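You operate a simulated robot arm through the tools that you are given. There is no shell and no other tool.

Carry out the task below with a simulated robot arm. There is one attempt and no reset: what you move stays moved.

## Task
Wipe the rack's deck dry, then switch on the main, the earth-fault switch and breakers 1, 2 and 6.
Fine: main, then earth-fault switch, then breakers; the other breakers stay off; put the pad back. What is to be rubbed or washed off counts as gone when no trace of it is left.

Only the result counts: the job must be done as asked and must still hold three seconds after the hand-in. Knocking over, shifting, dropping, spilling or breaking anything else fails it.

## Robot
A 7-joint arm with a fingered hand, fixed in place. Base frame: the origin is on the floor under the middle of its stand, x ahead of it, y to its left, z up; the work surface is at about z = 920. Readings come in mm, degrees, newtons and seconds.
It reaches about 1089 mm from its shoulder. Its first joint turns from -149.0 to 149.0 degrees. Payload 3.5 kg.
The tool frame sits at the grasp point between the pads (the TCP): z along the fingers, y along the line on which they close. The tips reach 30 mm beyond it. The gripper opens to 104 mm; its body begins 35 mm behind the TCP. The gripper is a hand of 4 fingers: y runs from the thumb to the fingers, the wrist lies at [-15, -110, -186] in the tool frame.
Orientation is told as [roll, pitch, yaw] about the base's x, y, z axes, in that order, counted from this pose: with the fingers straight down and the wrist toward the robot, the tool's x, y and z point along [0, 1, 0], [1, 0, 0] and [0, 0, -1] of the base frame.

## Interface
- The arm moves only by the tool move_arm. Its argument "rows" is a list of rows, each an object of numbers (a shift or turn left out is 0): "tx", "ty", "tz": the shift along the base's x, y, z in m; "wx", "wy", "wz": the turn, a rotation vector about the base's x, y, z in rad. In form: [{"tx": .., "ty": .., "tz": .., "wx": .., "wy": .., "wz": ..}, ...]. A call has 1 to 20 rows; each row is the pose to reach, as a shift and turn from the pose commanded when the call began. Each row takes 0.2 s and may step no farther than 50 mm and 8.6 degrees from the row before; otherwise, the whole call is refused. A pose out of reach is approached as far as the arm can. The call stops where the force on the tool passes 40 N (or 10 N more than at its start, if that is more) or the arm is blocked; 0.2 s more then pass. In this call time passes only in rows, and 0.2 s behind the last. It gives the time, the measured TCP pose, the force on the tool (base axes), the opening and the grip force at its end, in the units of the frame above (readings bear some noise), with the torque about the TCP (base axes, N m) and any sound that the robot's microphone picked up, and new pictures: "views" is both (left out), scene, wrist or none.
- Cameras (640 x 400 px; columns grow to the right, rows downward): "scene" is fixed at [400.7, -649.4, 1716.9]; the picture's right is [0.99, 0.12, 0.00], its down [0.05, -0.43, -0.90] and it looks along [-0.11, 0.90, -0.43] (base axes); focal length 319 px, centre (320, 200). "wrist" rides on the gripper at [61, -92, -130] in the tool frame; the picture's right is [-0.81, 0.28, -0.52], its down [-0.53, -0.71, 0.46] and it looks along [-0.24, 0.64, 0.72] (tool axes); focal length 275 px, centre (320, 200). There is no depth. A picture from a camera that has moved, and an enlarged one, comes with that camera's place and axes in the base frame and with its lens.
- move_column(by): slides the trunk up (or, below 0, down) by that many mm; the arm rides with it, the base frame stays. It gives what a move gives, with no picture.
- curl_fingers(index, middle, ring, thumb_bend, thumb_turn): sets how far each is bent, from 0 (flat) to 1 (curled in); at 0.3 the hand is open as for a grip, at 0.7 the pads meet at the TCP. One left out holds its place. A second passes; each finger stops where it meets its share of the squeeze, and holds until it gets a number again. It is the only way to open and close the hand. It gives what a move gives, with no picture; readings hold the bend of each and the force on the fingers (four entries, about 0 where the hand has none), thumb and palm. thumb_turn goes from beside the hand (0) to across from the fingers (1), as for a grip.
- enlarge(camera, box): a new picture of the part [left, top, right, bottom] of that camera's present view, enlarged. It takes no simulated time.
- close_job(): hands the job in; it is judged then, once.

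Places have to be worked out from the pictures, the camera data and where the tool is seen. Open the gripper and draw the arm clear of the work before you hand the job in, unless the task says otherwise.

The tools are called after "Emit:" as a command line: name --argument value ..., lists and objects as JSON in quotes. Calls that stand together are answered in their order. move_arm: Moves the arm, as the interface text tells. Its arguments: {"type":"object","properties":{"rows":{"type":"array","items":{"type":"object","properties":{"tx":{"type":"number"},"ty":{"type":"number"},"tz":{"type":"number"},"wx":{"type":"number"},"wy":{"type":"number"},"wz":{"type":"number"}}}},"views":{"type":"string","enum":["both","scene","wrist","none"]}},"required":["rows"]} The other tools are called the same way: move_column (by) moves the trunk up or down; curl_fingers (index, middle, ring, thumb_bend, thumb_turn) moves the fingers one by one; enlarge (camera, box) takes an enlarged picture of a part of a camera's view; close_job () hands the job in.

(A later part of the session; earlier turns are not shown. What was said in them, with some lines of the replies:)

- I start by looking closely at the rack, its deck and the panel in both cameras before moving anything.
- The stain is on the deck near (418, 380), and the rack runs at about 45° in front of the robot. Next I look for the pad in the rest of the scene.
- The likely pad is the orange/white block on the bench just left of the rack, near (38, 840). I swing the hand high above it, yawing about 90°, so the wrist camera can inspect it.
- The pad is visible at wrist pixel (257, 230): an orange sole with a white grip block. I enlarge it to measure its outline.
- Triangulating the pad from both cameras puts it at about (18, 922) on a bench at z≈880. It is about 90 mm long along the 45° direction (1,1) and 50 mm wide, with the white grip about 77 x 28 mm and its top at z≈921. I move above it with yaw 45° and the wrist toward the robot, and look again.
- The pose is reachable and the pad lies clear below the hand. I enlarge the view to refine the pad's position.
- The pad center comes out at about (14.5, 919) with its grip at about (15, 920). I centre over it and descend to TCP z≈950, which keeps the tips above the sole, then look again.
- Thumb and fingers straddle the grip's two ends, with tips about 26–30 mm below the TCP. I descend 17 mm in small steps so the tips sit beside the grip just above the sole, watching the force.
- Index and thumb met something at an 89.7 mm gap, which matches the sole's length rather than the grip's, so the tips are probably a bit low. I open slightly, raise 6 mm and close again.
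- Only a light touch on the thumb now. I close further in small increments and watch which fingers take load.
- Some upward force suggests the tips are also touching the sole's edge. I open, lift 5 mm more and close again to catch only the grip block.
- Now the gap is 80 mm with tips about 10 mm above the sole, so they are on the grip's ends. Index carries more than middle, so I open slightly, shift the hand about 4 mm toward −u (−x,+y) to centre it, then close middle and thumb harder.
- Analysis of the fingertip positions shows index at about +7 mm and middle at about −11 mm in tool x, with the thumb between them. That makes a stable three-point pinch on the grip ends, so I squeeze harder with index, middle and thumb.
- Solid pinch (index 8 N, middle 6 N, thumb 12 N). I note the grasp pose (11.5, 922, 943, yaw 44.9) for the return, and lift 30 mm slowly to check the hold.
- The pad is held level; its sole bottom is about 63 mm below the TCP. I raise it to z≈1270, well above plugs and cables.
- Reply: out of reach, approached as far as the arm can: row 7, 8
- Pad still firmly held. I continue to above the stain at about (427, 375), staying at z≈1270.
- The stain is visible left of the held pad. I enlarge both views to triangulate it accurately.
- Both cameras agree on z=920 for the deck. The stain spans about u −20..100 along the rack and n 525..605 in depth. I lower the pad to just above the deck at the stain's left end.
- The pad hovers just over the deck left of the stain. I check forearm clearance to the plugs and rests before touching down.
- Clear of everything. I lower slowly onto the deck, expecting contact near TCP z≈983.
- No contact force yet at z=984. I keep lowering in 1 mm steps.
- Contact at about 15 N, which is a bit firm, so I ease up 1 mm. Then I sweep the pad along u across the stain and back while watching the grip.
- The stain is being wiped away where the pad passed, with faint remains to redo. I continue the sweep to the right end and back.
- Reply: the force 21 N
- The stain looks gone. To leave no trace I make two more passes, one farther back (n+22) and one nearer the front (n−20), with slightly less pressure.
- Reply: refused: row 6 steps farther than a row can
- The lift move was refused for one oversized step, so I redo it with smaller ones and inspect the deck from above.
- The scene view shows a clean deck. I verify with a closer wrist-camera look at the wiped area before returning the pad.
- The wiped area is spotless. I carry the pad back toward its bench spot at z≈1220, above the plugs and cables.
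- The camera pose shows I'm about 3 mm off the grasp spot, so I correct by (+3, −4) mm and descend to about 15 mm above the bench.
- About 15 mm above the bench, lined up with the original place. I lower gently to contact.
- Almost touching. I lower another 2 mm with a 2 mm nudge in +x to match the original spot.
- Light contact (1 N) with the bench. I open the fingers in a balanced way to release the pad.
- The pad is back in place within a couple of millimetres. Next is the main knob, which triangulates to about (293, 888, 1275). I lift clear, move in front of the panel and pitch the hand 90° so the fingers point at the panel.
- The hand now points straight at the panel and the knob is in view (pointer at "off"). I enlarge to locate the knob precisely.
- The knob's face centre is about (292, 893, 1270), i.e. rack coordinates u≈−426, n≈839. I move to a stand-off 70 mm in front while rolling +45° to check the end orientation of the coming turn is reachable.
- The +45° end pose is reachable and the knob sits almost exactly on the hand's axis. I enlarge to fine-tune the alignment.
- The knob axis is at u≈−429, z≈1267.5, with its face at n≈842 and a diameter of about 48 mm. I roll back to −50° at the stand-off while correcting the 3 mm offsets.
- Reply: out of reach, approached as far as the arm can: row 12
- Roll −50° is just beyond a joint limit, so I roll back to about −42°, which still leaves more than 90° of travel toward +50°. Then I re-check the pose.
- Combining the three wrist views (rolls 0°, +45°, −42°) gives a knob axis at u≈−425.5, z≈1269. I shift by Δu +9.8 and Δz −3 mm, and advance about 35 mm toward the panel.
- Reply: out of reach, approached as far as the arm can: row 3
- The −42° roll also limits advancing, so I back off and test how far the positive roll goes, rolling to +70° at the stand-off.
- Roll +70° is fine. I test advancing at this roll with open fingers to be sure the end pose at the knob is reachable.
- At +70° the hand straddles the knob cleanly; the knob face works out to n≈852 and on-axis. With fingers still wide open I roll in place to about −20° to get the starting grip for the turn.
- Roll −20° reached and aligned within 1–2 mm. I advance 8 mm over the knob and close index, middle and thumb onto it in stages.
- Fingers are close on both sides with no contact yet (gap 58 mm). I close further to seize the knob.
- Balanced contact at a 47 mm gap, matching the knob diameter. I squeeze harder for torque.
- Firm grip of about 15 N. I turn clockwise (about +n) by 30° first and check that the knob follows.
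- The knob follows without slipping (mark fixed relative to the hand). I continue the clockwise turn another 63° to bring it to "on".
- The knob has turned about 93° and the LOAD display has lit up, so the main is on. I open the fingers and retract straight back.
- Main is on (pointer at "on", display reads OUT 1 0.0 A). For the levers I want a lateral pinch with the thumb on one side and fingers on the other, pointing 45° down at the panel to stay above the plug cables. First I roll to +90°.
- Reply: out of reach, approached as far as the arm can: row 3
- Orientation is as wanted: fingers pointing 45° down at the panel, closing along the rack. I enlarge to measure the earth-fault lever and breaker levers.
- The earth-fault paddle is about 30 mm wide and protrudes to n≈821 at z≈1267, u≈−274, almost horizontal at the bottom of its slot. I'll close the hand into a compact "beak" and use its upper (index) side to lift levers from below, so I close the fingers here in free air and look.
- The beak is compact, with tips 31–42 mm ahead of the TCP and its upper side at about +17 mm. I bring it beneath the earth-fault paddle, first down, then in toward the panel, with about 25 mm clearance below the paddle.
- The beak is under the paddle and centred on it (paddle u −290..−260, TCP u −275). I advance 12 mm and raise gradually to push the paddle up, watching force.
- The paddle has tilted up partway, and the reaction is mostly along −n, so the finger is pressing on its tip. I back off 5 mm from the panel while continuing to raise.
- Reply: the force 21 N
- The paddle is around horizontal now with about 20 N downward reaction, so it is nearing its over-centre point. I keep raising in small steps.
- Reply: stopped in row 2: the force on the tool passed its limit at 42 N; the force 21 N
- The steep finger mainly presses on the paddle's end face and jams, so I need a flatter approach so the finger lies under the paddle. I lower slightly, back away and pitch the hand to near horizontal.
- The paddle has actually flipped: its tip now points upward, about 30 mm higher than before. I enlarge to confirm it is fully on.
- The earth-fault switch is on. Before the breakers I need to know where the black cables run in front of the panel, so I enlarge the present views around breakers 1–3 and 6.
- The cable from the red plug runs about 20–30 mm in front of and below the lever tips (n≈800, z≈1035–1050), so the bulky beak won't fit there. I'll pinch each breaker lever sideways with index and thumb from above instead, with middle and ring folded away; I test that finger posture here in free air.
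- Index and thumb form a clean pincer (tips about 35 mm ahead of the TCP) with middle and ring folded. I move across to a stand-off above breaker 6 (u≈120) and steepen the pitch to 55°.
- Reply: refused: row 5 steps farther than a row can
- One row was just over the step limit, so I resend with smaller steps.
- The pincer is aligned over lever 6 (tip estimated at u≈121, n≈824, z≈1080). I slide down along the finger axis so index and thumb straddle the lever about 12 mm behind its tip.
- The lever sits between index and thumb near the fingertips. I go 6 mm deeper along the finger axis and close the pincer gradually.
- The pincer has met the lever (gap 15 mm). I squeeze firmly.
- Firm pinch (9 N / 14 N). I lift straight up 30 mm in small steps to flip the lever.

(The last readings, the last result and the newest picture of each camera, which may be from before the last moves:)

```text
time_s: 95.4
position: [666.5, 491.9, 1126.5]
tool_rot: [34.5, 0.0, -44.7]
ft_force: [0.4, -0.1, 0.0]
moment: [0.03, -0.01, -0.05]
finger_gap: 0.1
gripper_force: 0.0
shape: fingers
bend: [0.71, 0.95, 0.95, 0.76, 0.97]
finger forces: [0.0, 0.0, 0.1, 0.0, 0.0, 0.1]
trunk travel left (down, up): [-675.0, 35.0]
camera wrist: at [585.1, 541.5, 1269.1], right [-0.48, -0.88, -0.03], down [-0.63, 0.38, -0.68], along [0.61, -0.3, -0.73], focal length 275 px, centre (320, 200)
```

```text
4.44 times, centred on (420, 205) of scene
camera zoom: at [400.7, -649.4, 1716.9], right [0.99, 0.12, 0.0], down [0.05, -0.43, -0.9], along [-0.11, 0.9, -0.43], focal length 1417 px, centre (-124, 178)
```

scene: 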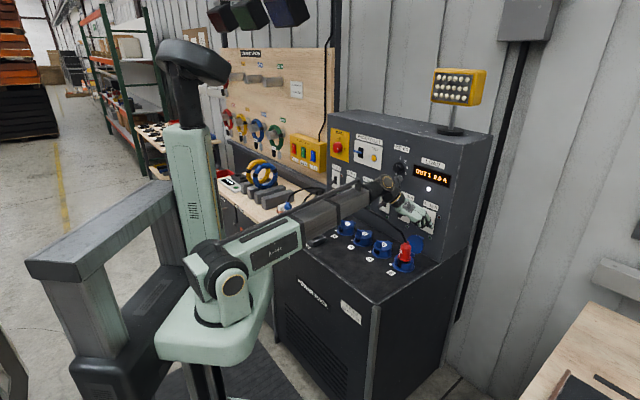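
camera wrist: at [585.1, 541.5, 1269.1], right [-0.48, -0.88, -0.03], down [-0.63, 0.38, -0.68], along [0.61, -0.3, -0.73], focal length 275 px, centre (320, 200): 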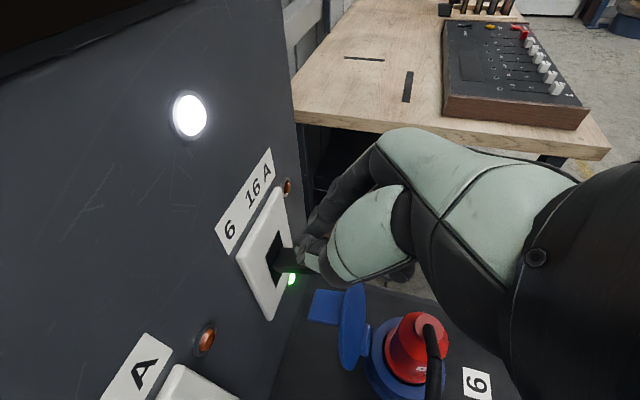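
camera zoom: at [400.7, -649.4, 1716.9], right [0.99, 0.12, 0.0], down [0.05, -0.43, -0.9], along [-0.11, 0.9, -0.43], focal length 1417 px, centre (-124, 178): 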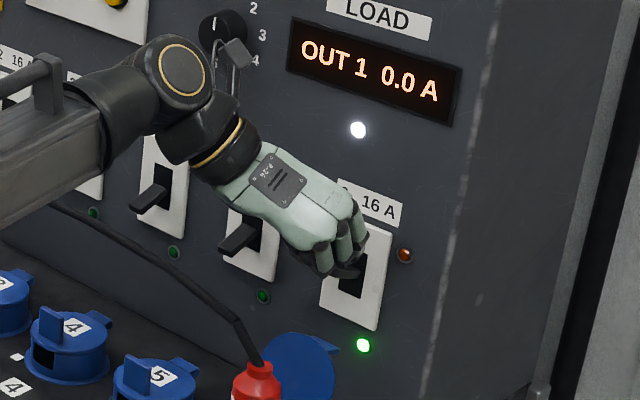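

The green lamp of breaker 6 is lit, so breaker 6 is on; the fingers slipped off its top at the end of travel. I retreat upward and back from the panel without touching the lever.

Emit:
move_arm --rows '[{"tz": 0.012}, {"tx": -0.01, "ty": -0.01, "tz": 0.03}, {"tx": -0.03, "ty": -0.03, "tz": 0.055}, {"tx": -0.05, "ty": -0.05, "tz": 0.085}, {"tx": -0.07, "ty": -0.07, "tz": 0.115}]' --views "both"

Emit:
enlarge --camera "scene" --box '[325, 130, 455, 250]'

```text
time_s: 96.6
position: [596.8, 422.4, 1242.2]
tool_rot: [34.6, -0.1, -44.8]
ft_force: [0.3, -0.5, 0.2]
moment: [0.02, 0.0, 0.0]
finger_gap: 0.0
gripper_force: 0.1
shape: fingers
bend: [0.71, 0.95, 0.95, 0.76, 0.97]
finger forces: [0.0, 0.0, 0.1, 0.0, 0.1, 0.0]
trunk travel left (down, up): [-675.0, 35.0]
camera wrist: at [514.3, 472.0, 1383.8], right [-0.48, -0.88, -0.03], down [-0.63, 0.37, -0.68], along [0.61, -0.3, -0.74], focal length 275 px, centre (320, 200)
```

scene: 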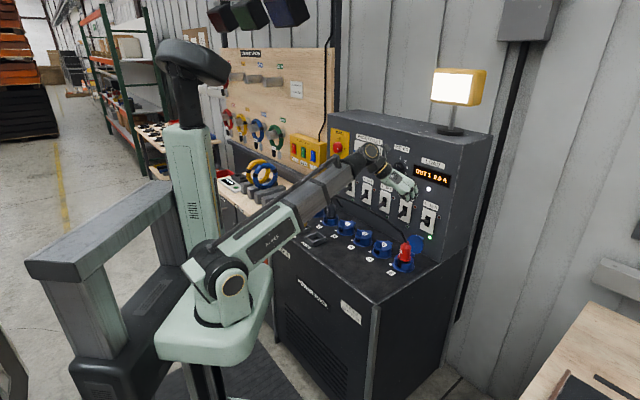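
wrist: 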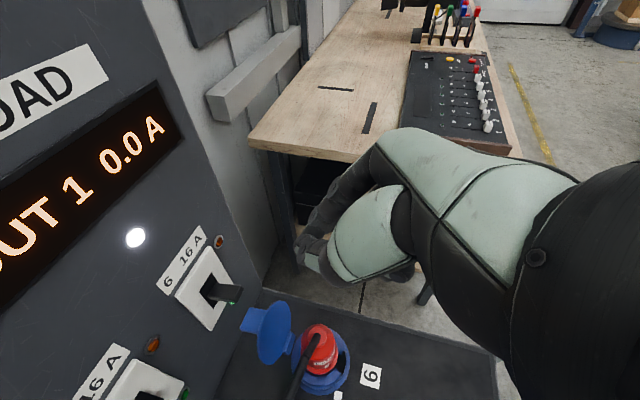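

```text
3.33 times, centred on (390, 190) of scene
camera zoom: at [400.7, -649.4, 1716.9], right [0.99, 0.12, 0.0], down [0.05, -0.43, -0.9], along [-0.11, 0.9, -0.43], focal length 1063 px, centre (87, 233)
```

zoom: 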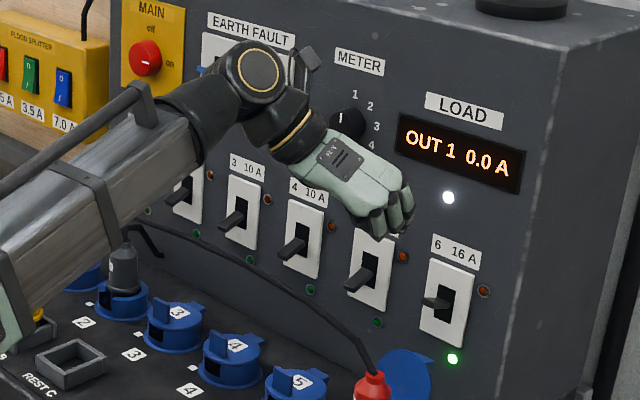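

Breaker 6 is on and its floodlight is lit. I reopen the pincer and travel left at this height to a stand-off above breaker 2 (u≈−333).

Emit:
curl_fingers --index 0.45 --thumb_bend 0.45

Emit:
move_arm --rows '[{"tx": -0.0322, "ty": 0.0322}, {"tx": -0.0644, "ty": 0.0644}, {"tx": -0.0966, "ty": 0.0966}, {"tx": -0.1288, "ty": 0.1288}, {"tx": -0.161, "ty": 0.161}, {"tx": -0.1932, "ty": 0.1932}, {"tx": -0.2254, "ty": 0.2254}, {"tx": -0.2576, "ty": 0.2576}, {"tx": -0.2898, "ty": 0.2898}, {"tx": -0.3225, "ty": 0.3225}, {"tx": -0.311, "ty": 0.334, "tz": -0.026}, {"tx": -0.299, "ty": 0.346, "tz": -0.053}, {"tx": -0.287, "ty": 0.358, "tz": -0.08}]' --views "both"

Emit:
enlarge --camera "wrist" --box '[200, 120, 420, 340]'

Emit:
enlarge --camera "scene" --box '[290, 150, 390, 230]'

```text
time_s: 97.6
position: [595.4, 423.2, 1241.6]
tool_rot: [34.6, 0.0, -44.8]
ft_force: [0.5, 0.9, -0.5]
moment: [0.01, 0.02, -0.02]
finger_gap: 64.5
gripper_force: 0.1
shape: fingers
bend: [0.45, 0.95, 0.95, 0.45, 0.97]
finger forces: [0.0, 0.0, 0.1, 0.0, 0.1, 0.0]
trunk travel left (down, up): [-675.0, 35.0]
```

```text
time_s: 100.4
position: [308.7, 782.0, 1161.4]
tool_rot: [34.6, 0.0, -44.8]
ft_force: [-0.2, -0.8, -0.3]
moment: [-0.01, -0.01, -0.02]
finger_gap: 64.9
gripper_force: 0.1
shape: fingers
bend: [0.45, 0.95, 0.95, 0.45, 0.97]
finger forces: [0.1, 0.1, 0.0, 0.1, 0.0, 0.0]
trunk travel left (down, up): [-675.0, 35.0]
camera wrist: at [227.0, 830.3, 1303.7], right [-0.48, -0.88, -0.03], down [-0.63, 0.37, -0.68], along [0.61, -0.3, -0.73], focal length 275 px, centre (320, 200)
```

scene: 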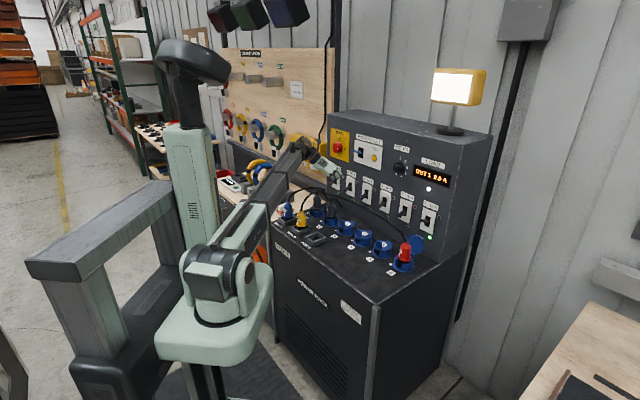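
wrist: 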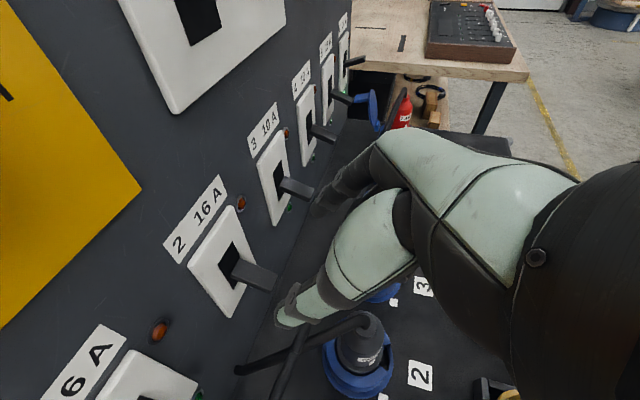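

```text
1.82 times, centred on (310, 230) of wrist
camera zoom: at [227.0, 830.3, 1303.7], right [-0.48, -0.88, -0.03], down [-0.63, 0.37, -0.68], along [0.61, -0.3, -0.73], focal length 500 px, centre (338, 146)
```

zoom: 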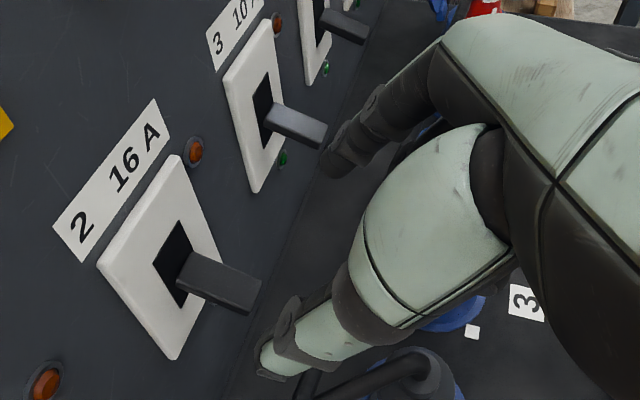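

```text
5.00 times, centred on (340, 190) of scene
camera zoom: at [400.7, -649.4, 1716.9], right [0.99, 0.12, 0.0], down [0.05, -0.43, -0.9], along [-0.11, 0.9, -0.43], focal length 1594 px, centre (220, 250)
```

zoom: 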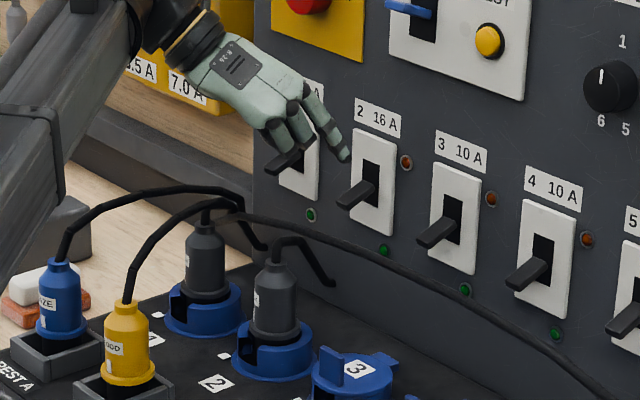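

Matching this view against the breaker 6 stand-off puts lever 2 at u≈−336.5, and the cables stay below the hand's path. I descend along the finger axis the same way as before.

Emit:
move_arm --rows '[{"tx": 0.0075, "ty": 0.009, "tz": -0.016}, {"tx": 0.016, "ty": 0.0175, "tz": -0.032}, {"tx": 0.0245, "ty": 0.0265, "tz": -0.048}, {"tx": 0.0325, "ty": 0.0351, "tz": -0.0643}]' --views "wrist"

Emit:
enlarge --camera "wrist" --box '[200, 120, 420, 340]'

Emit:
enlarge --camera "scene" --box '[290, 150, 390, 230]'

```text
time_s: 101.4
position: [342.5, 816.0, 1098.9]
tool_rot: [34.7, 0.0, -44.9]
ft_force: [0.6, 0.1, 0.3]
moment: [0.0, 0.02, 0.01]
finger_gap: 64.8
gripper_force: 0.1
shape: fingers
bend: [0.45, 0.95, 0.95, 0.45, 0.97]
finger forces: [0.1, 0.0, 0.1, 0.0, 0.0, 0.0]
trunk travel left (down, up): [-675.0, 35.0]
camera wrist: at [260.5, 865.3, 1240.0], right [-0.48, -0.88, -0.03], down [-0.63, 0.38, -0.68], along [0.61, -0.3, -0.73], focal length 275 px, centre (320, 200)
```

wrist: 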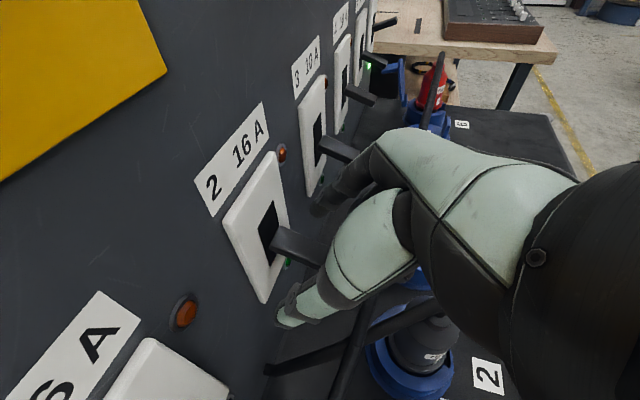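

```text
1.82 times, centred on (310, 230) of wrist
camera zoom: at [260.5, 865.3, 1240.0], right [-0.48, -0.88, -0.03], down [-0.63, 0.38, -0.68], along [0.61, -0.3, -0.73], focal length 500 px, centre (338, 146)
```

zoom: 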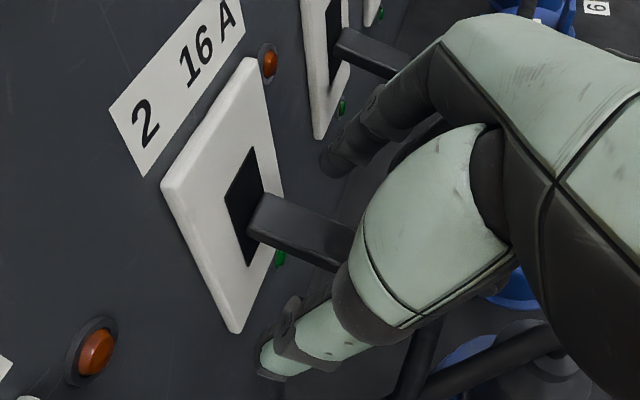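

```text
5.00 times, centred on (340, 190) of scene
camera zoom: at [400.7, -649.4, 1716.9], right [0.99, 0.12, 0.0], down [0.05, -0.43, -0.9], along [-0.11, 0.9, -0.43], focal length 1594 px, centre (220, 250)
```

zoom: 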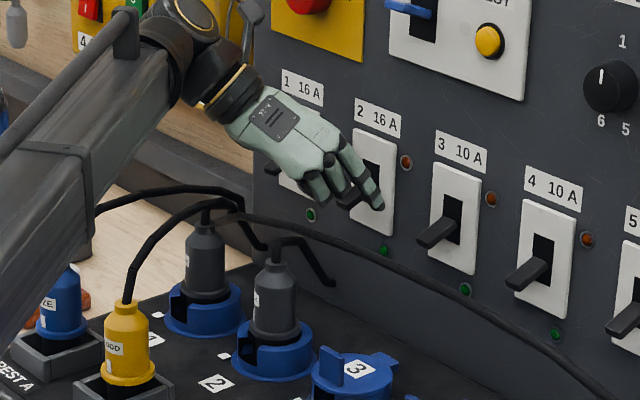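

The lever sits in the pincer just as with breaker 6. I close and squeeze.

Emit:
curl_fingers --index 0.62 --thumb_bend 0.62

Emit:
curl_fingers --index 0.78 --thumb_bend 0.8

Emit:
enlarge --camera "wrist" --box '[200, 120, 420, 340]'

```text
time_s: 102.4
position: [342.9, 815.3, 1097.8]
tool_rot: [34.6, 0.1, -44.8]
ft_force: [1.1, -0.7, 0.0]
moment: [-0.01, -0.01, -0.05]
finger_gap: 23.2
gripper_force: 0.6
shape: fingers
bend: [0.61, 0.95, 0.95, 0.62, 0.97]
finger forces: [1.2, 0.0, 0.1, 0.0, 0.0, 0.0]
trunk travel left (down, up): [-675.0, 35.0]
```

```text
time_s: 103.4
position: [341.6, 814.4, 1098.7]
tool_rot: [34.6, -0.1, -44.8]
ft_force: [-0.5, -2.3, 2.8]
moment: [0.04, -0.01, -0.05]
finger_gap: 5.9
gripper_force: 11.6
shape: fingers
bend: [0.6, 0.95, 0.95, 0.74, 0.97]
finger forces: [9.1, 0.0, 0.0, 0.0, 13.8, 0.1]
trunk travel left (down, up): [-675.0, 35.0]
```

```text
1.82 times, centred on (310, 230) of wrist
camera zoom: at [259.9, 864.5, 1240.6], right [-0.48, -0.88, -0.03], down [-0.63, 0.38, -0.68], along [0.61, -0.3, -0.73], focal length 500 px, centre (338, 146)
```

zoom: 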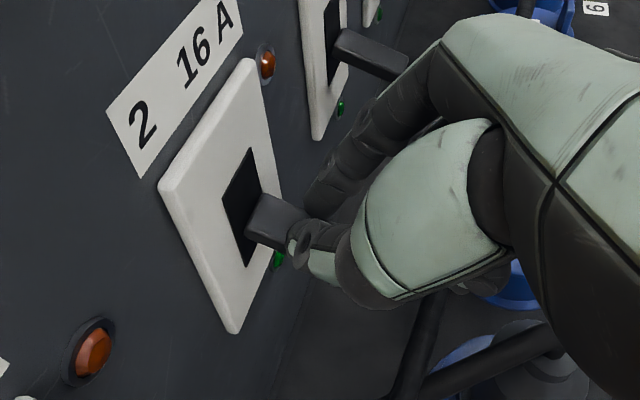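

Thumb bent further (0.74) than with breaker 6, so it may be riding over the lever's top edge. I reopen, go 5 mm deeper and shift 3 mm toward +u to centre, then close again.

Emit:
curl_fingers --index 0.5 --thumb_bend 0.5

Emit:
move_arm --rows '[{"tx": 0.0042, "ty": 0.0, "tz": -0.005}]' --views "none"

Emit:
curl_fingers --index 0.64 --thumb_bend 0.64

Emit:
curl_fingers --index 0.78 --thumb_bend 0.8

Emit:
enlarge --camera "wrist" --box '[200, 120, 420, 340]'

```text
time_s: 104.4
position: [341.5, 816.4, 1098.4]
tool_rot: [34.5, 0.0, -44.8]
ft_force: [-0.5, -0.1, -1.3]
moment: [0.07, 0.01, -0.02]
finger_gap: 51.6
gripper_force: 0.0
shape: fingers
bend: [0.5, 0.95, 0.95, 0.5, 0.97]
finger forces: [0.0, 0.0, 0.0, 0.0, 0.1, 0.1]
trunk travel left (down, up): [-675.0, 35.0]
```

```text
time_s: 104.8
position: [345.9, 816.2, 1091.1]
tool_rot: [34.7, 0.0, -44.8]
ft_force: [-0.7, 0.3, 0.7]
moment: [-0.01, 0.03, 0.04]
finger_gap: 51.5
gripper_force: 0.0
shape: fingers
bend: [0.5, 0.95, 0.95, 0.5, 0.97]
finger forces: [0.1, 0.0, 0.1, 0.0, 0.0, 0.0]
trunk travel left (down, up): [-675.0, 35.0]
```

```text
time_s: 105.8
position: [347.8, 815.3, 1091.8]
tool_rot: [34.6, 0.1, -44.8]
ft_force: [0.6, -1.5, 0.2]
moment: [0.01, 0.01, -0.03]
finger_gap: 17.9
gripper_force: 0.5
shape: fingers
bend: [0.63, 0.95, 0.95, 0.64, 0.97]
finger forces: [1.0, 0.0, 0.1, 0.0, 0.0, 0.1]
trunk travel left (down, up): [-675.0, 35.0]
```

```text
time_s: 106.8
position: [344.9, 815.9, 1092.2]
tool_rot: [34.6, 0.0, -44.7]
ft_force: [-3.6, 2.7, -2.1]
moment: [0.02, 0.06, 0.09]
finger_gap: 12.3
gripper_force: 13.0
shape: fingers
bend: [0.71, 0.95, 0.95, 0.69, 0.97]
finger forces: [9.9, 0.1, 0.1, 0.0, 14.8, 0.0]
trunk travel left (down, up): [-675.0, 35.0]
```

```text
1.82 times, centred on (310, 230) of wrist
camera zoom: at [263.8, 865.6, 1233.8], right [-0.48, -0.88, -0.03], down [-0.63, 0.37, -0.68], along [0.61, -0.3, -0.73], focal length 500 px, centre (338, 146)
```

zoom: 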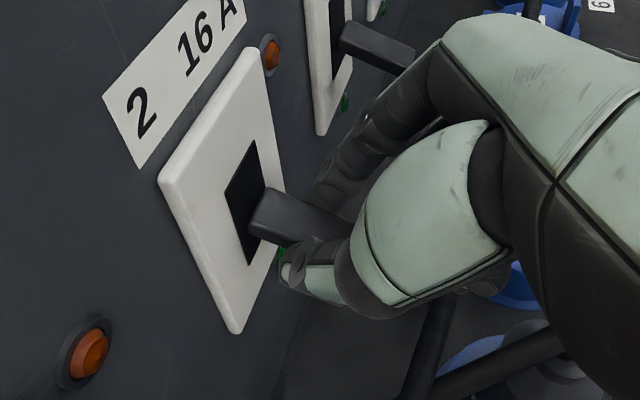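

Now both sides press with 10–15 N and the lever lies well inside the pincer. I lift 32 mm in small steps.

Emit:
move_arm --rows '[{"tz": 0.006}, {"tz": 0.012}, {"tz": 0.018}, {"tz": 0.024}, {"tz": 0.03}, {"tz": 0.034}]' --views "wrist"

Emit:
enlarge --camera "wrist" --box '[200, 120, 420, 340]'

Emit:
enlarge --camera "scene" --box '[310, 150, 390, 230]'

```text
time_s: 108.2
position: [344.4, 815.4, 1127.1]
tool_rot: [34.6, 0.0, -44.8]
ft_force: [-0.8, -0.1, 0.5]
moment: [0.01, -0.02, -0.01]
finger_gap: 0.0
gripper_force: 0.0
shape: fingers
bend: [0.72, 0.95, 0.95, 0.76, 0.97]
finger forces: [0.0, 0.0, 0.0, 0.0, 0.0, 0.0]
trunk travel left (down, up): [-675.0, 35.0]
camera wrist: at [263.7, 864.8, 1268.6], right [-0.48, -0.88, -0.03], down [-0.63, 0.38, -0.68], along [0.61, -0.3, -0.73], focal length 275 px, centre (320, 200)
```

wrist: 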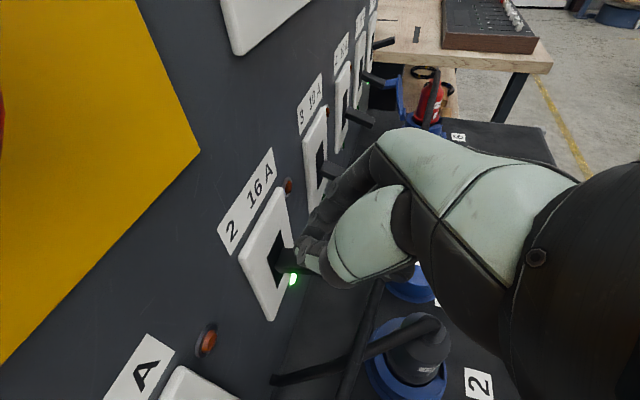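

```text
1.82 times, centred on (310, 230) of wrist
camera zoom: at [263.7, 864.8, 1268.6], right [-0.48, -0.88, -0.03], down [-0.63, 0.38, -0.68], along [0.61, -0.3, -0.73], focal length 500 px, centre (338, 146)
```

zoom: 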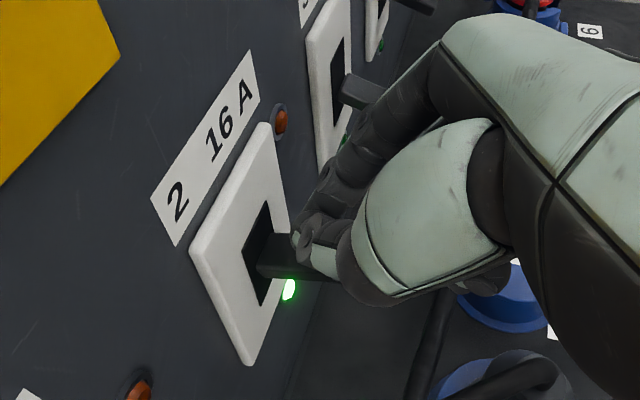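

```text
5.00 times, centred on (350, 190) of scene
camera zoom: at [400.7, -649.4, 1716.9], right [0.99, 0.12, 0.0], down [0.05, -0.43, -0.9], along [-0.11, 0.9, -0.43], focal length 1594 px, centre (170, 250)
```

zoom: 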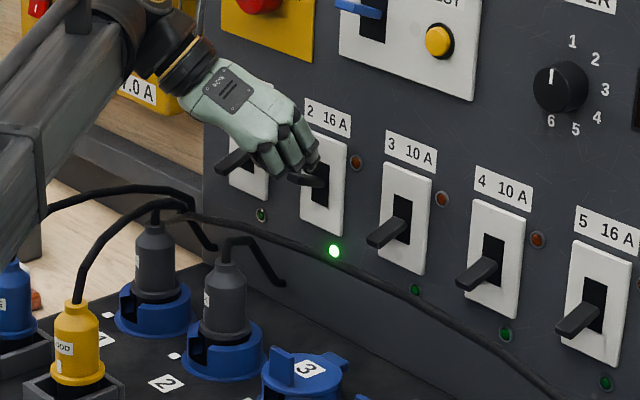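

Breaker 2's green lamp is lit. I retreat up and back as before and reopen the pincer.

Emit:
move_arm --rows '[{"tz": 0.012}, {"tx": -0.01, "ty": -0.01, "tz": 0.03}, {"tx": -0.03, "ty": -0.03, "tz": 0.055}, {"tx": -0.05, "ty": -0.05, "tz": 0.085}, {"tx": -0.07, "ty": -0.07, "tz": 0.115}]' --views "none"

Emit:
curl_fingers --index 0.45 --thumb_bend 0.45

Emit:
enlarge --camera "scene" --box '[310, 110, 460, 250]'

```text
time_s: 109.4
position: [277.7, 742.4, 1242.0]
tool_rot: [34.6, 0.1, -44.8]
ft_force: [0.6, -0.1, 0.1]
moment: [-0.01, -0.03, 0.01]
finger_gap: 0.1
gripper_force: 0.0
shape: fingers
bend: [0.72, 0.95, 0.95, 0.76, 0.97]
finger forces: [0.0, 0.0, 0.0, 0.1, 0.0, 0.1]
trunk travel left (down, up): [-675.0, 35.0]
```

```text
time_s: 110.4
position: [278.3, 742.9, 1241.6]
tool_rot: [34.6, 0.1, -44.8]
ft_force: [1.1, 0.5, 0.2]
moment: [-0.03, 0.0, 0.01]
finger_gap: 64.5
gripper_force: 0.0
shape: fingers
bend: [0.45, 0.95, 0.95, 0.45, 0.97]
finger forces: [0.1, 0.0, 0.0, 0.0, 0.0, 0.1]
trunk travel left (down, up): [-675.0, 35.0]
```

```text
2.86 times, centred on (385, 180) of scene
camera zoom: at [400.7, -649.4, 1716.9], right [0.99, 0.12, 0.0], down [0.05, -0.43, -0.9], along [-0.11, 0.9, -0.43], focal length 911 px, centre (134, 257)
```

zoom: 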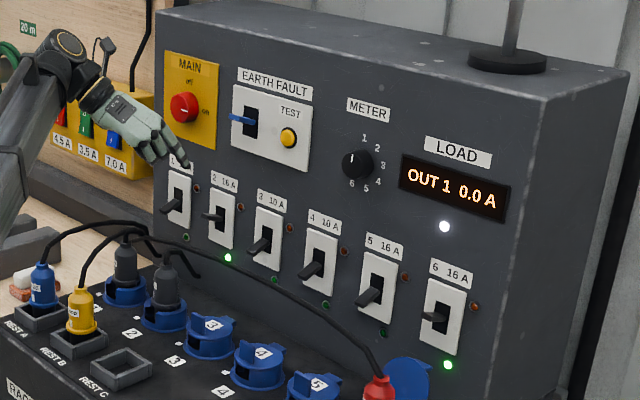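

Breakers 2 and 6 show green, all others remain off. For breaker 1 (u≈−451) I add a +20° yaw for reach and move to its stand-off.

Emit:
move_arm --rows '[{"tx": -0.012, "ty": 0.02, "tz": -0.005, "wz": 0.0873}, {"tx": -0.025, "ty": 0.045, "tz": -0.015, "wz": 0.1745}, {"tx": -0.035, "ty": 0.07, "tz": -0.035, "wz": 0.262}, {"tx": -0.034, "ty": 0.092, "tz": -0.058, "wz": 0.349}, {"tx": -0.0306, "ty": 0.1112, "tz": -0.081, "wz": 0.349}]' --views "both"

Emit:
enlarge --camera "wrist" --box '[200, 120, 420, 340]'

Emit:
enlarge --camera "scene" --box '[270, 130, 370, 230]'

```text
time_s: 111.6
position: [244.9, 859.5, 1160.3]
tool_rot: [34.6, 0.0, -24.6]
ft_force: [-0.2, 0.4, -0.2]
moment: [0.02, -0.04, 0.04]
finger_gap: 64.6
gripper_force: 0.0
shape: fingers
bend: [0.45, 0.95, 0.95, 0.45, 0.97]
finger forces: [0.0, 0.0, 0.1, 0.0, 0.0, 0.0]
trunk travel left (down, up): [-675.0, 35.0]
camera wrist: at [151.1, 877.0, 1302.0], right [-0.15, -0.99, -0.03], down [-0.72, 0.13, -0.68], along [0.67, -0.08, -0.73], focal length 275 px, centre (320, 200)
```

scene: 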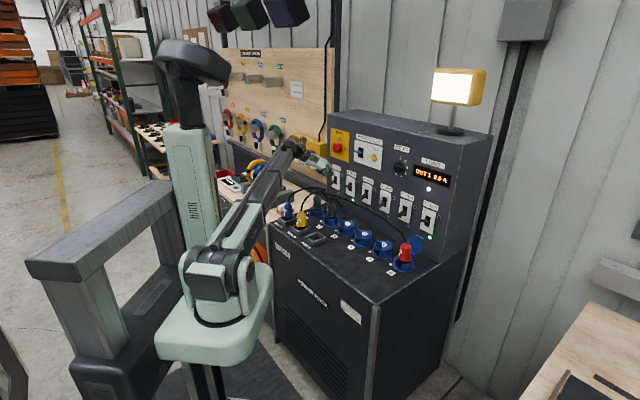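
wrist: 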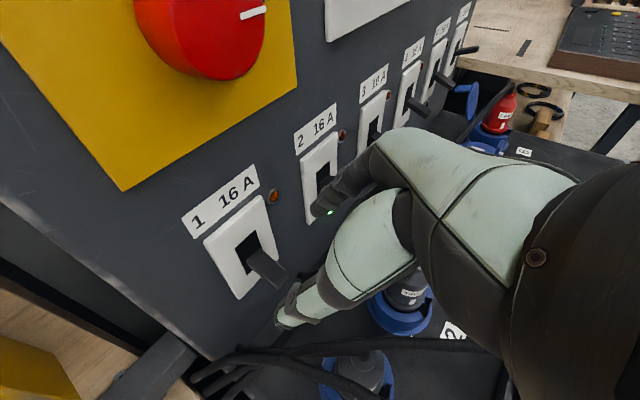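

```text
1.82 times, centred on (310, 230) of wrist
camera zoom: at [151.1, 877.0, 1302.0], right [-0.15, -0.99, -0.03], down [-0.72, 0.13, -0.68], along [0.67, -0.08, -0.73], focal length 500 px, centre (338, 146)
```

zoom: 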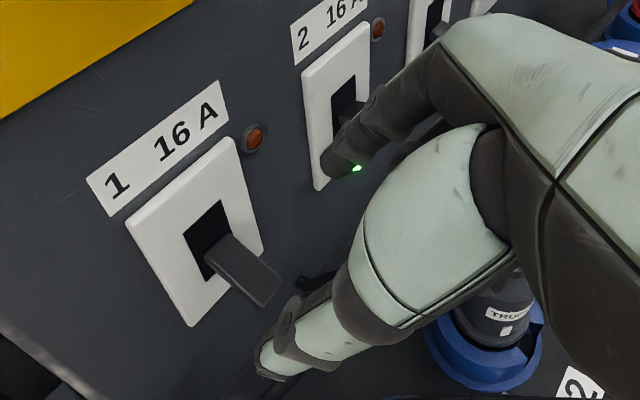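

```text
4.00 times, centred on (320, 180) of scene
camera zoom: at [400.7, -649.4, 1716.9], right [0.99, 0.12, 0.0], down [0.05, -0.43, -0.9], along [-0.11, 0.9, -0.43], focal length 1276 px, centre (320, 280)
```

zoom: 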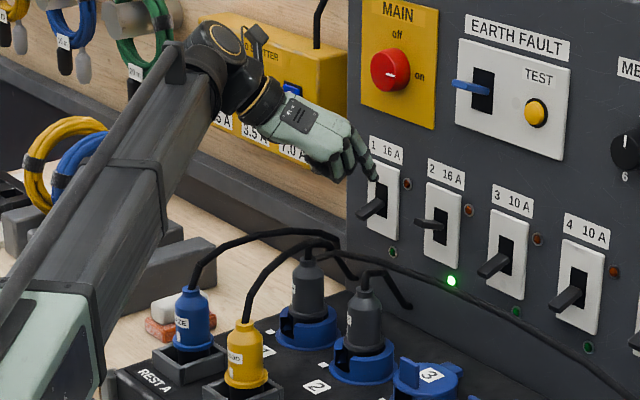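

Lever 1's tip is at about u −448, n 824, z 1082, and the hand stays about 40 mm above the cables. I descend along the finger axis to straddle it.

Emit:
move_arm --rows '[{"tx": 0.0055, "ty": 0.008, "tz": -0.016}, {"tx": 0.0115, "ty": 0.0165, "tz": -0.033}, {"tx": 0.0175, "ty": 0.025, "tz": -0.05}, {"tx": 0.0233, "ty": 0.0332, "tz": -0.066}]' --views "wrist"

Emit:
enlarge --camera "wrist" --box '[200, 120, 420, 340]'

Emit:
enlarge --camera "scene" --box '[290, 150, 370, 230]'

```text
time_s: 112.6
position: [269.6, 889.9, 1095.0]
tool_rot: [34.6, 0.0, -24.7]
ft_force: [0.2, 0.5, -0.5]
moment: [0.04, 0.03, 0.03]
finger_gap: 64.5
gripper_force: 0.1
shape: fingers
bend: [0.45, 0.95, 0.95, 0.45, 0.97]
finger forces: [0.0, 0.1, 0.0, 0.1, 0.0, 0.0]
trunk travel left (down, up): [-675.0, 35.0]
camera wrist: at [175.9, 909.0, 1236.8], right [-0.15, -0.99, -0.03], down [-0.72, 0.14, -0.68], along [0.67, -0.08, -0.73], focal length 275 px, centre (320, 200)
```

wrist: 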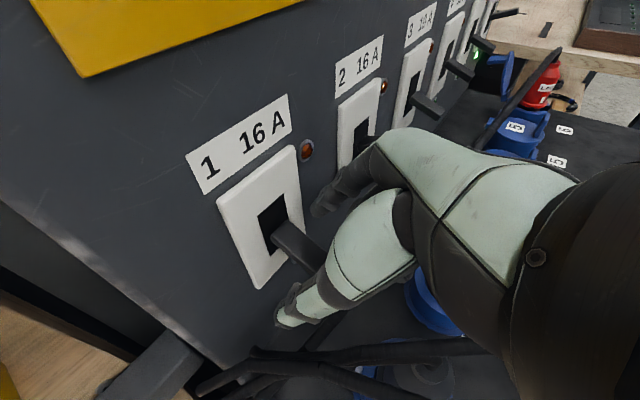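

```text
1.82 times, centred on (310, 230) of wrist
camera zoom: at [175.9, 909.0, 1236.8], right [-0.15, -0.99, -0.03], down [-0.72, 0.14, -0.68], along [0.67, -0.08, -0.73], focal length 500 px, centre (338, 146)
```

zoom: 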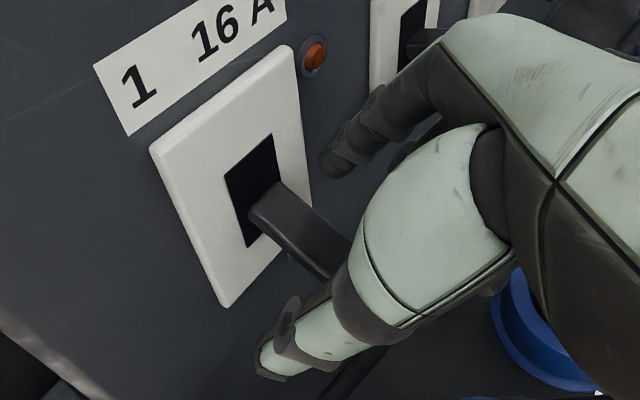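

```text
5.00 times, centred on (330, 190) of scene
camera zoom: at [400.7, -649.4, 1716.9], right [0.99, 0.12, 0.0], down [0.05, -0.43, -0.9], along [-0.11, 0.9, -0.43], focal length 1594 px, centre (270, 250)
```

zoom: 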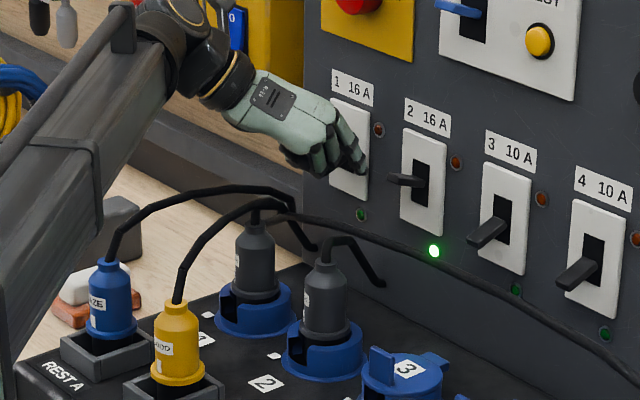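

The lever is inside the pincer. I go 3 mm deeper, close and squeeze.

Emit:
move_arm --rows '[{"tx": 0.001, "ty": 0.002, "tz": -0.003}]' --views "none"

Emit:
curl_fingers --index 0.64 --thumb_bend 0.64

Emit:
curl_fingers --index 0.78 --thumb_bend 0.8

Emit:
enlarge --camera "wrist" --box '[200, 120, 420, 340]'

```text
time_s: 113.0
position: [270.2, 893.3, 1091.5]
tool_rot: [34.5, 0.0, -24.9]
ft_force: [1.0, 0.2, -0.2]
moment: [-0.02, 0.0, 0.03]
finger_gap: 64.7
gripper_force: 0.0
shape: fingers
bend: [0.45, 0.95, 0.95, 0.45, 0.97]
finger forces: [0.0, 0.0, 0.0, 0.0, 0.0, 0.0]
trunk travel left (down, up): [-675.0, 35.0]
```

```text
time_s: 114.0
position: [271.1, 892.1, 1090.2]
tool_rot: [34.6, 0.0, -24.8]
ft_force: [1.4, -1.1, -1.4]
moment: [-0.04, 0.0, -0.04]
finger_gap: 19.2
gripper_force: 0.6
shape: fingers
bend: [0.62, 0.95, 0.95, 0.64, 0.97]
finger forces: [1.9, 0.1, 0.0, 0.0, 0.2, 0.1]
trunk travel left (down, up): [-675.0, 35.0]
```

```text
time_s: 115.0
position: [268.1, 892.8, 1091.7]
tool_rot: [34.6, 0.0, -24.8]
ft_force: [-5.6, 0.8, -2.5]
moment: [-0.08, 0.06, -0.04]
finger_gap: 14.2
gripper_force: 12.6
shape: fingers
bend: [0.59, 0.95, 0.95, 0.69, 0.97]
finger forces: [11.0, 0.1, 0.0, 0.0, 14.6, 0.0]
trunk travel left (down, up): [-675.0, 35.0]
```

```text
1.82 times, centred on (310, 230) of wrist
camera zoom: at [175.9, 910.6, 1233.4], right [-0.15, -0.99, -0.03], down [-0.72, 0.14, -0.68], along [0.67, -0.08, -0.73], focal length 500 px, centre (338, 146)
```

zoom: 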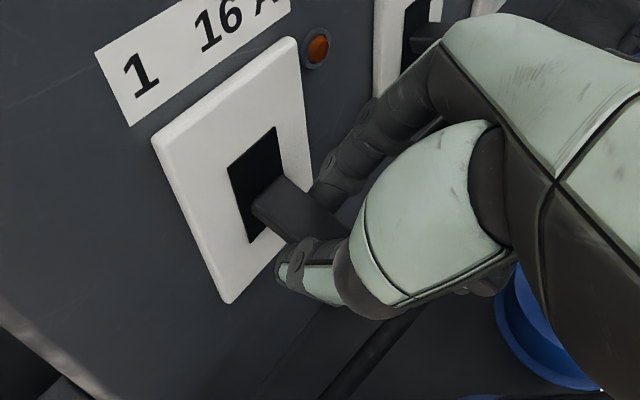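

The pinch holds (11 N / 15 N) with a 14 mm gap, matching the lever width. I lift it up in small steps.

Emit:
move_arm --rows '[{"tz": 0.006}, {"tz": 0.012}, {"tz": 0.018}, {"tz": 0.024}, {"tz": 0.03}, {"tz": 0.034}]' --views "wrist"

Emit:
enlarge --camera "wrist" --box '[200, 120, 420, 340]'

Emit:
enlarge --camera "scene" --box '[300, 140, 390, 230]'

```text
time_s: 116.4
position: [269.3, 891.6, 1125.4]
tool_rot: [34.6, 0.0, -24.8]
ft_force: [-1.1, -0.1, -0.5]
moment: [-0.02, 0.02, 0.0]
finger_gap: 0.1
gripper_force: 0.1
shape: fingers
bend: [0.71, 0.95, 0.95, 0.76, 0.97]
finger forces: [0.1, 0.0, 0.1, 0.0, 0.0, 0.1]
trunk travel left (down, up): [-675.0, 35.0]
camera wrist: at [176.9, 909.9, 1267.2], right [-0.15, -0.99, -0.03], down [-0.72, 0.14, -0.68], along [0.67, -0.08, -0.73], focal length 275 px, centre (320, 200)
```

wrist: 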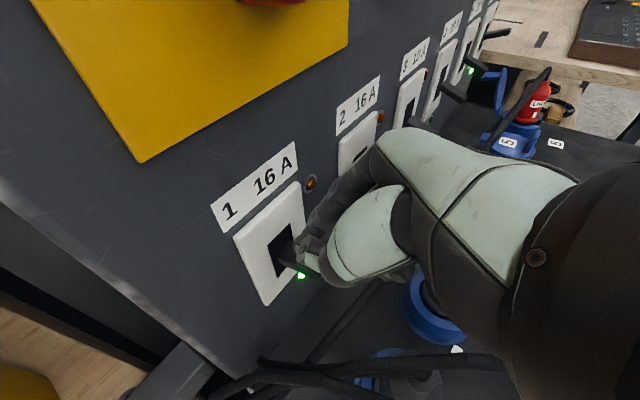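

```text
1.82 times, centred on (310, 230) of wrist
camera zoom: at [176.9, 909.9, 1267.2], right [-0.15, -0.99, -0.03], down [-0.72, 0.14, -0.68], along [0.67, -0.08, -0.73], focal length 500 px, centre (338, 146)
```

zoom: 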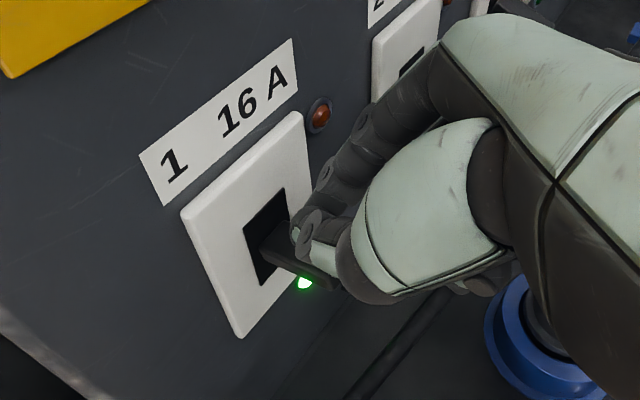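

```text
4.44 times, centred on (345, 185) of scene
camera zoom: at [400.7, -649.4, 1716.9], right [0.99, 0.12, 0.0], down [0.05, -0.43, -0.9], along [-0.11, 0.9, -0.43], focal length 1417 px, centre (209, 267)
```

zoom: 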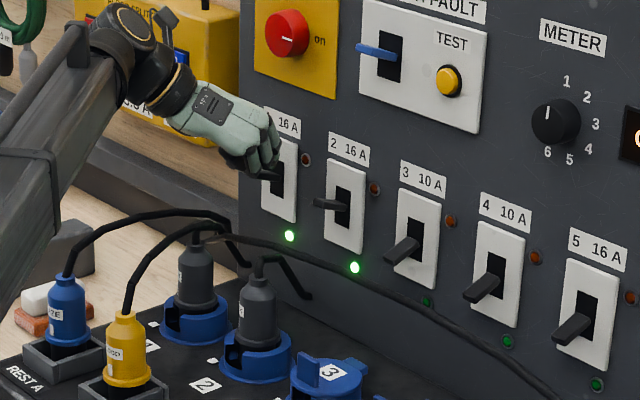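

Breaker 1's lamp is green as well. I retreat up and back from the panel, open the hand fully, and then check the whole rack.

Emit:
move_arm --rows '[{"tz": 0.01}, {"tx": -0.006, "ty": -0.014, "tz": 0.02}, {"tx": -0.018, "ty": -0.038, "tz": 0.035}, {"tx": -0.034, "ty": -0.072, "tz": 0.06}, {"tx": -0.05, "ty": -0.107, "tz": 0.085}, {"tx": -0.065, "ty": -0.14, "tz": 0.11}, {"tx": -0.075, "ty": -0.175, "tz": 0.14}, {"tx": -0.08, "ty": -0.21, "tz": 0.17}]' --views "none"

Emit:
curl_fingers --index 0.3 --middle 0.3 --ring 0.3 --thumb_bend 0.3

Emit:
move_arm --rows '[{"tx": 0.0, "ty": -0.04, "tz": 0.01}, {"tx": 0.0, "ty": -0.08, "tz": 0.02}, {"tx": 0.0, "ty": -0.12, "tz": 0.03}]' --views "both"

Emit:
enlarge --camera "scene" --box '[310, 110, 490, 250]'

Emit:
enlarge --camera "scene" --box '[260, 180, 440, 310]'

```text
time_s: 118.2
position: [188.4, 680.3, 1296.5]
tool_rot: [34.6, 0.0, -24.8]
ft_force: [0.5, -0.2, -0.9]
moment: [0.01, -0.02, 0.02]
finger_gap: 0.0
gripper_force: 0.1
shape: fingers
bend: [0.71, 0.95, 0.95, 0.76, 0.97]
finger forces: [0.0, 0.0, 0.0, 0.1, 0.0, 0.1]
trunk travel left (down, up): [-675.0, 35.0]
```

```text
time_s: 119.2
position: [189.5, 681.0, 1296.1]
tool_rot: [34.5, 0.0, -24.8]
ft_force: [-0.1, 0.0, 0.3]
moment: [0.0, 0.01, 0.03]
finger_gap: 102.8
gripper_force: 0.0
shape: fingers
bend: [0.3, 0.3, 0.3, 0.3, 0.97]
finger forces: [0.1, 0.0, 0.0, 0.0, 0.1, 0.0]
trunk travel left (down, up): [-675.0, 35.0]
```

```text
time_s: 120.0
position: [188.6, 562.1, 1326.2]
tool_rot: [34.6, 0.1, -24.8]
ft_force: [-0.6, -0.5, 0.6]
moment: [0.0, 0.0, 0.02]
finger_gap: 102.7
gripper_force: 0.0
shape: fingers
bend: [0.3, 0.3, 0.3, 0.3, 0.97]
finger forces: [0.1, 0.1, 0.1, 0.0, 0.1, 0.1]
trunk travel left (down, up): [-675.0, 35.0]
camera wrist: at [96.7, 579.5, 1467.6], right [-0.15, -0.99, -0.03], down [-0.72, 0.14, -0.68], along [0.67, -0.08, -0.73], focal length 275 px, centre (320, 200)
```

scene: 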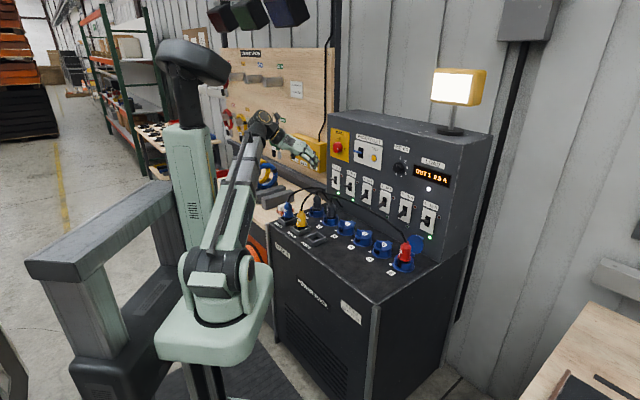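
wrist: 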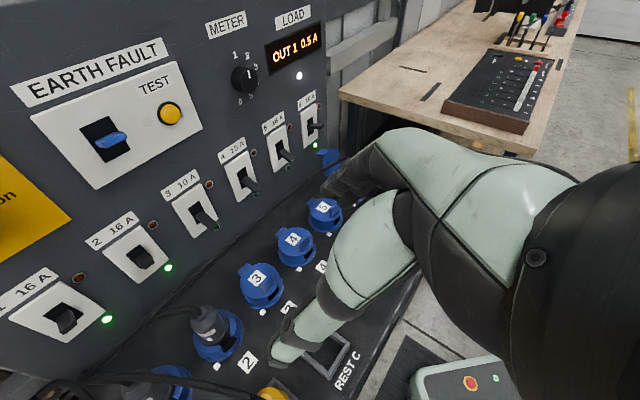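

```text
2.86 times, centred on (400, 180) of scene
camera zoom: at [400.7, -649.4, 1716.9], right [0.99, 0.12, 0.0], down [0.05, -0.43, -0.9], along [-0.11, 0.9, -0.43], focal length 911 px, centre (91, 257)
```

zoom: 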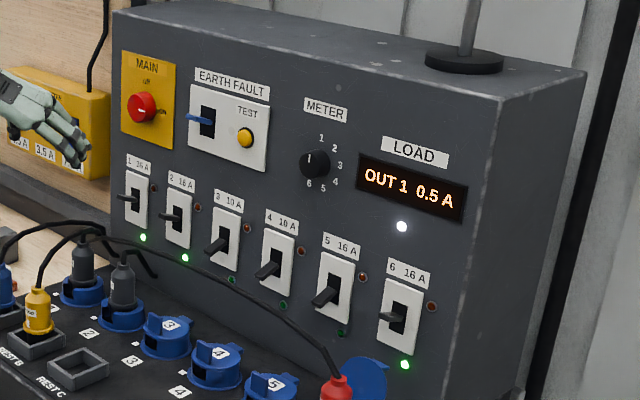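

```text
3.08 times, centred on (350, 245) of scene
camera zoom: at [400.7, -649.4, 1716.9], right [0.99, 0.12, 0.0], down [0.05, -0.43, -0.9], along [-0.11, 0.9, -0.43], focal length 981 px, centre (228, 62)
```

zoom: 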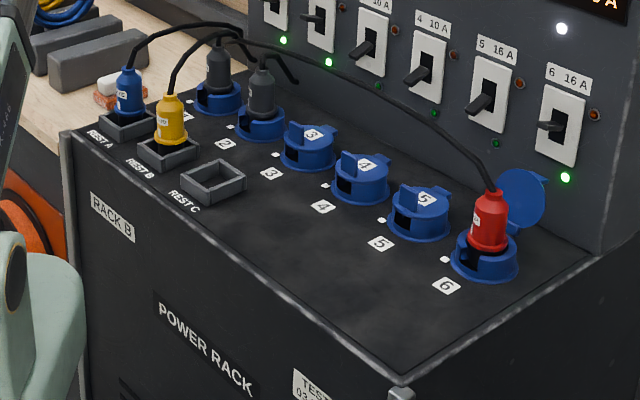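

All three green lamps (1, 2, 6) are lit, 3–5 stay off, OUT 1 shows 0.5 A, the deck looks dry and the pad is in place. A last close look at the deck and the pad before handing in.

Emit:
enlarge --camera "wrist" --box '[100, 180, 420, 400]'

Emit:
enlarge --camera "scene" --box '[260, 175, 330, 235]'

Emit:
enlarge --camera "scene" --box '[320, 235, 430, 300]'

Emit:
enlarge --camera "scene" --box '[320, 120, 400, 180]'

```text
1.82 times, centred on (260, 290) of wrist
camera zoom: at [96.7, 579.5, 1467.6], right [-0.15, -0.99, -0.03], down [-0.72, 0.14, -0.68], along [0.67, -0.08, -0.73], focal length 500 px, centre (429, 36)
```

zoom: 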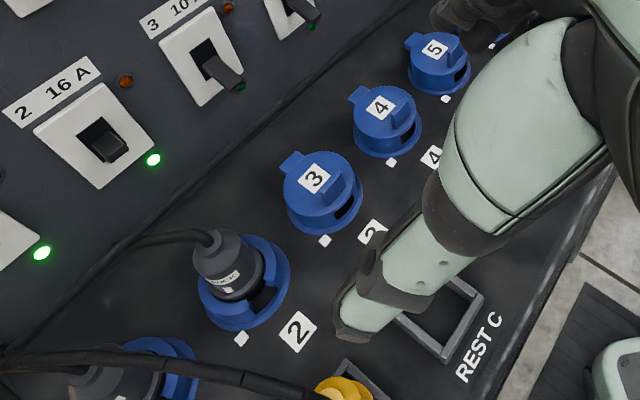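

```text
6.67 times, centred on (295, 205) of scene
camera zoom: at [400.7, -649.4, 1716.9], right [0.99, 0.12, 0.0], down [0.05, -0.43, -0.9], along [-0.11, 0.9, -0.43], focal length 2126 px, centre (487, 167)
```

zoom: 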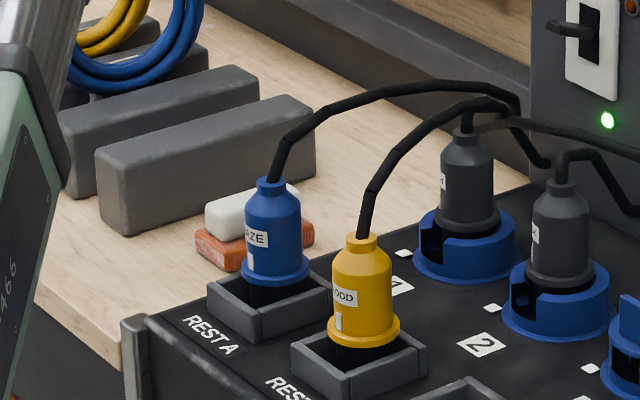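

```text
5.82 times, centred on (375, 268) of scene
camera zoom: at [400.7, -649.4, 1716.9], right [0.99, 0.12, 0.0], down [0.05, -0.43, -0.9], along [-0.11, 0.9, -0.43], focal length 1855 px, centre (0, -193)
```

zoom: 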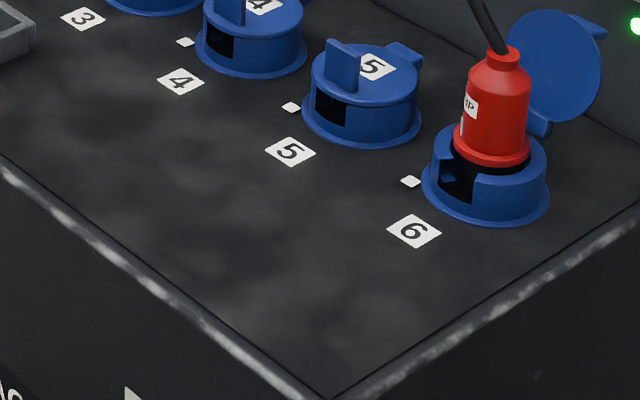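

```text
6.67 times, centred on (360, 150) of scene
camera zoom: at [400.7, -649.4, 1716.9], right [0.99, 0.12, 0.0], down [0.05, -0.43, -0.9], along [-0.11, 0.9, -0.43], focal length 2126 px, centre (53, 533)
```

zoom: 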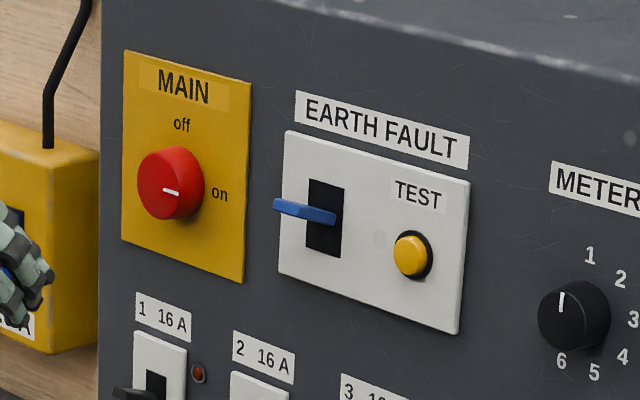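

The deck is clean and the pad is back in its place. Main, earth-fault and breakers 1, 2 and 6 are on, the others are off, nothing else moved, and the open hand is clear of the work. I hand the job in.

Emit:
close_job

```text
The job is handed in.
```

The job is handed in. The rack's deck is wiped dry, and the main, the earth-fault switch and breakers 1, 2 and 6 are on.

- **Deck:** the stain is gone. I checked the wiped area from both cameras and saw no trace left.
- **Pad:** it is back on the bench, within a few millimetres of where it stood.
- **Switching order:** the main went on first, then the earth-fault switch, then breakers 6, 2 and 1.
- **Lamps and display:** the green lamps of 1, 2 and 6 are lit, and the display reads OUT 1 0.5 A.
- **Other breakers:** 3, 4 and 5 stayed off.

While I pushed up the earth-fault switch, the force briefly reached 42 N and the move stopped itself. The switch had flipped by then and shows no damage. In the last pictures nothing else had been moved or knocked over, and the hand was open and clear of the rack.
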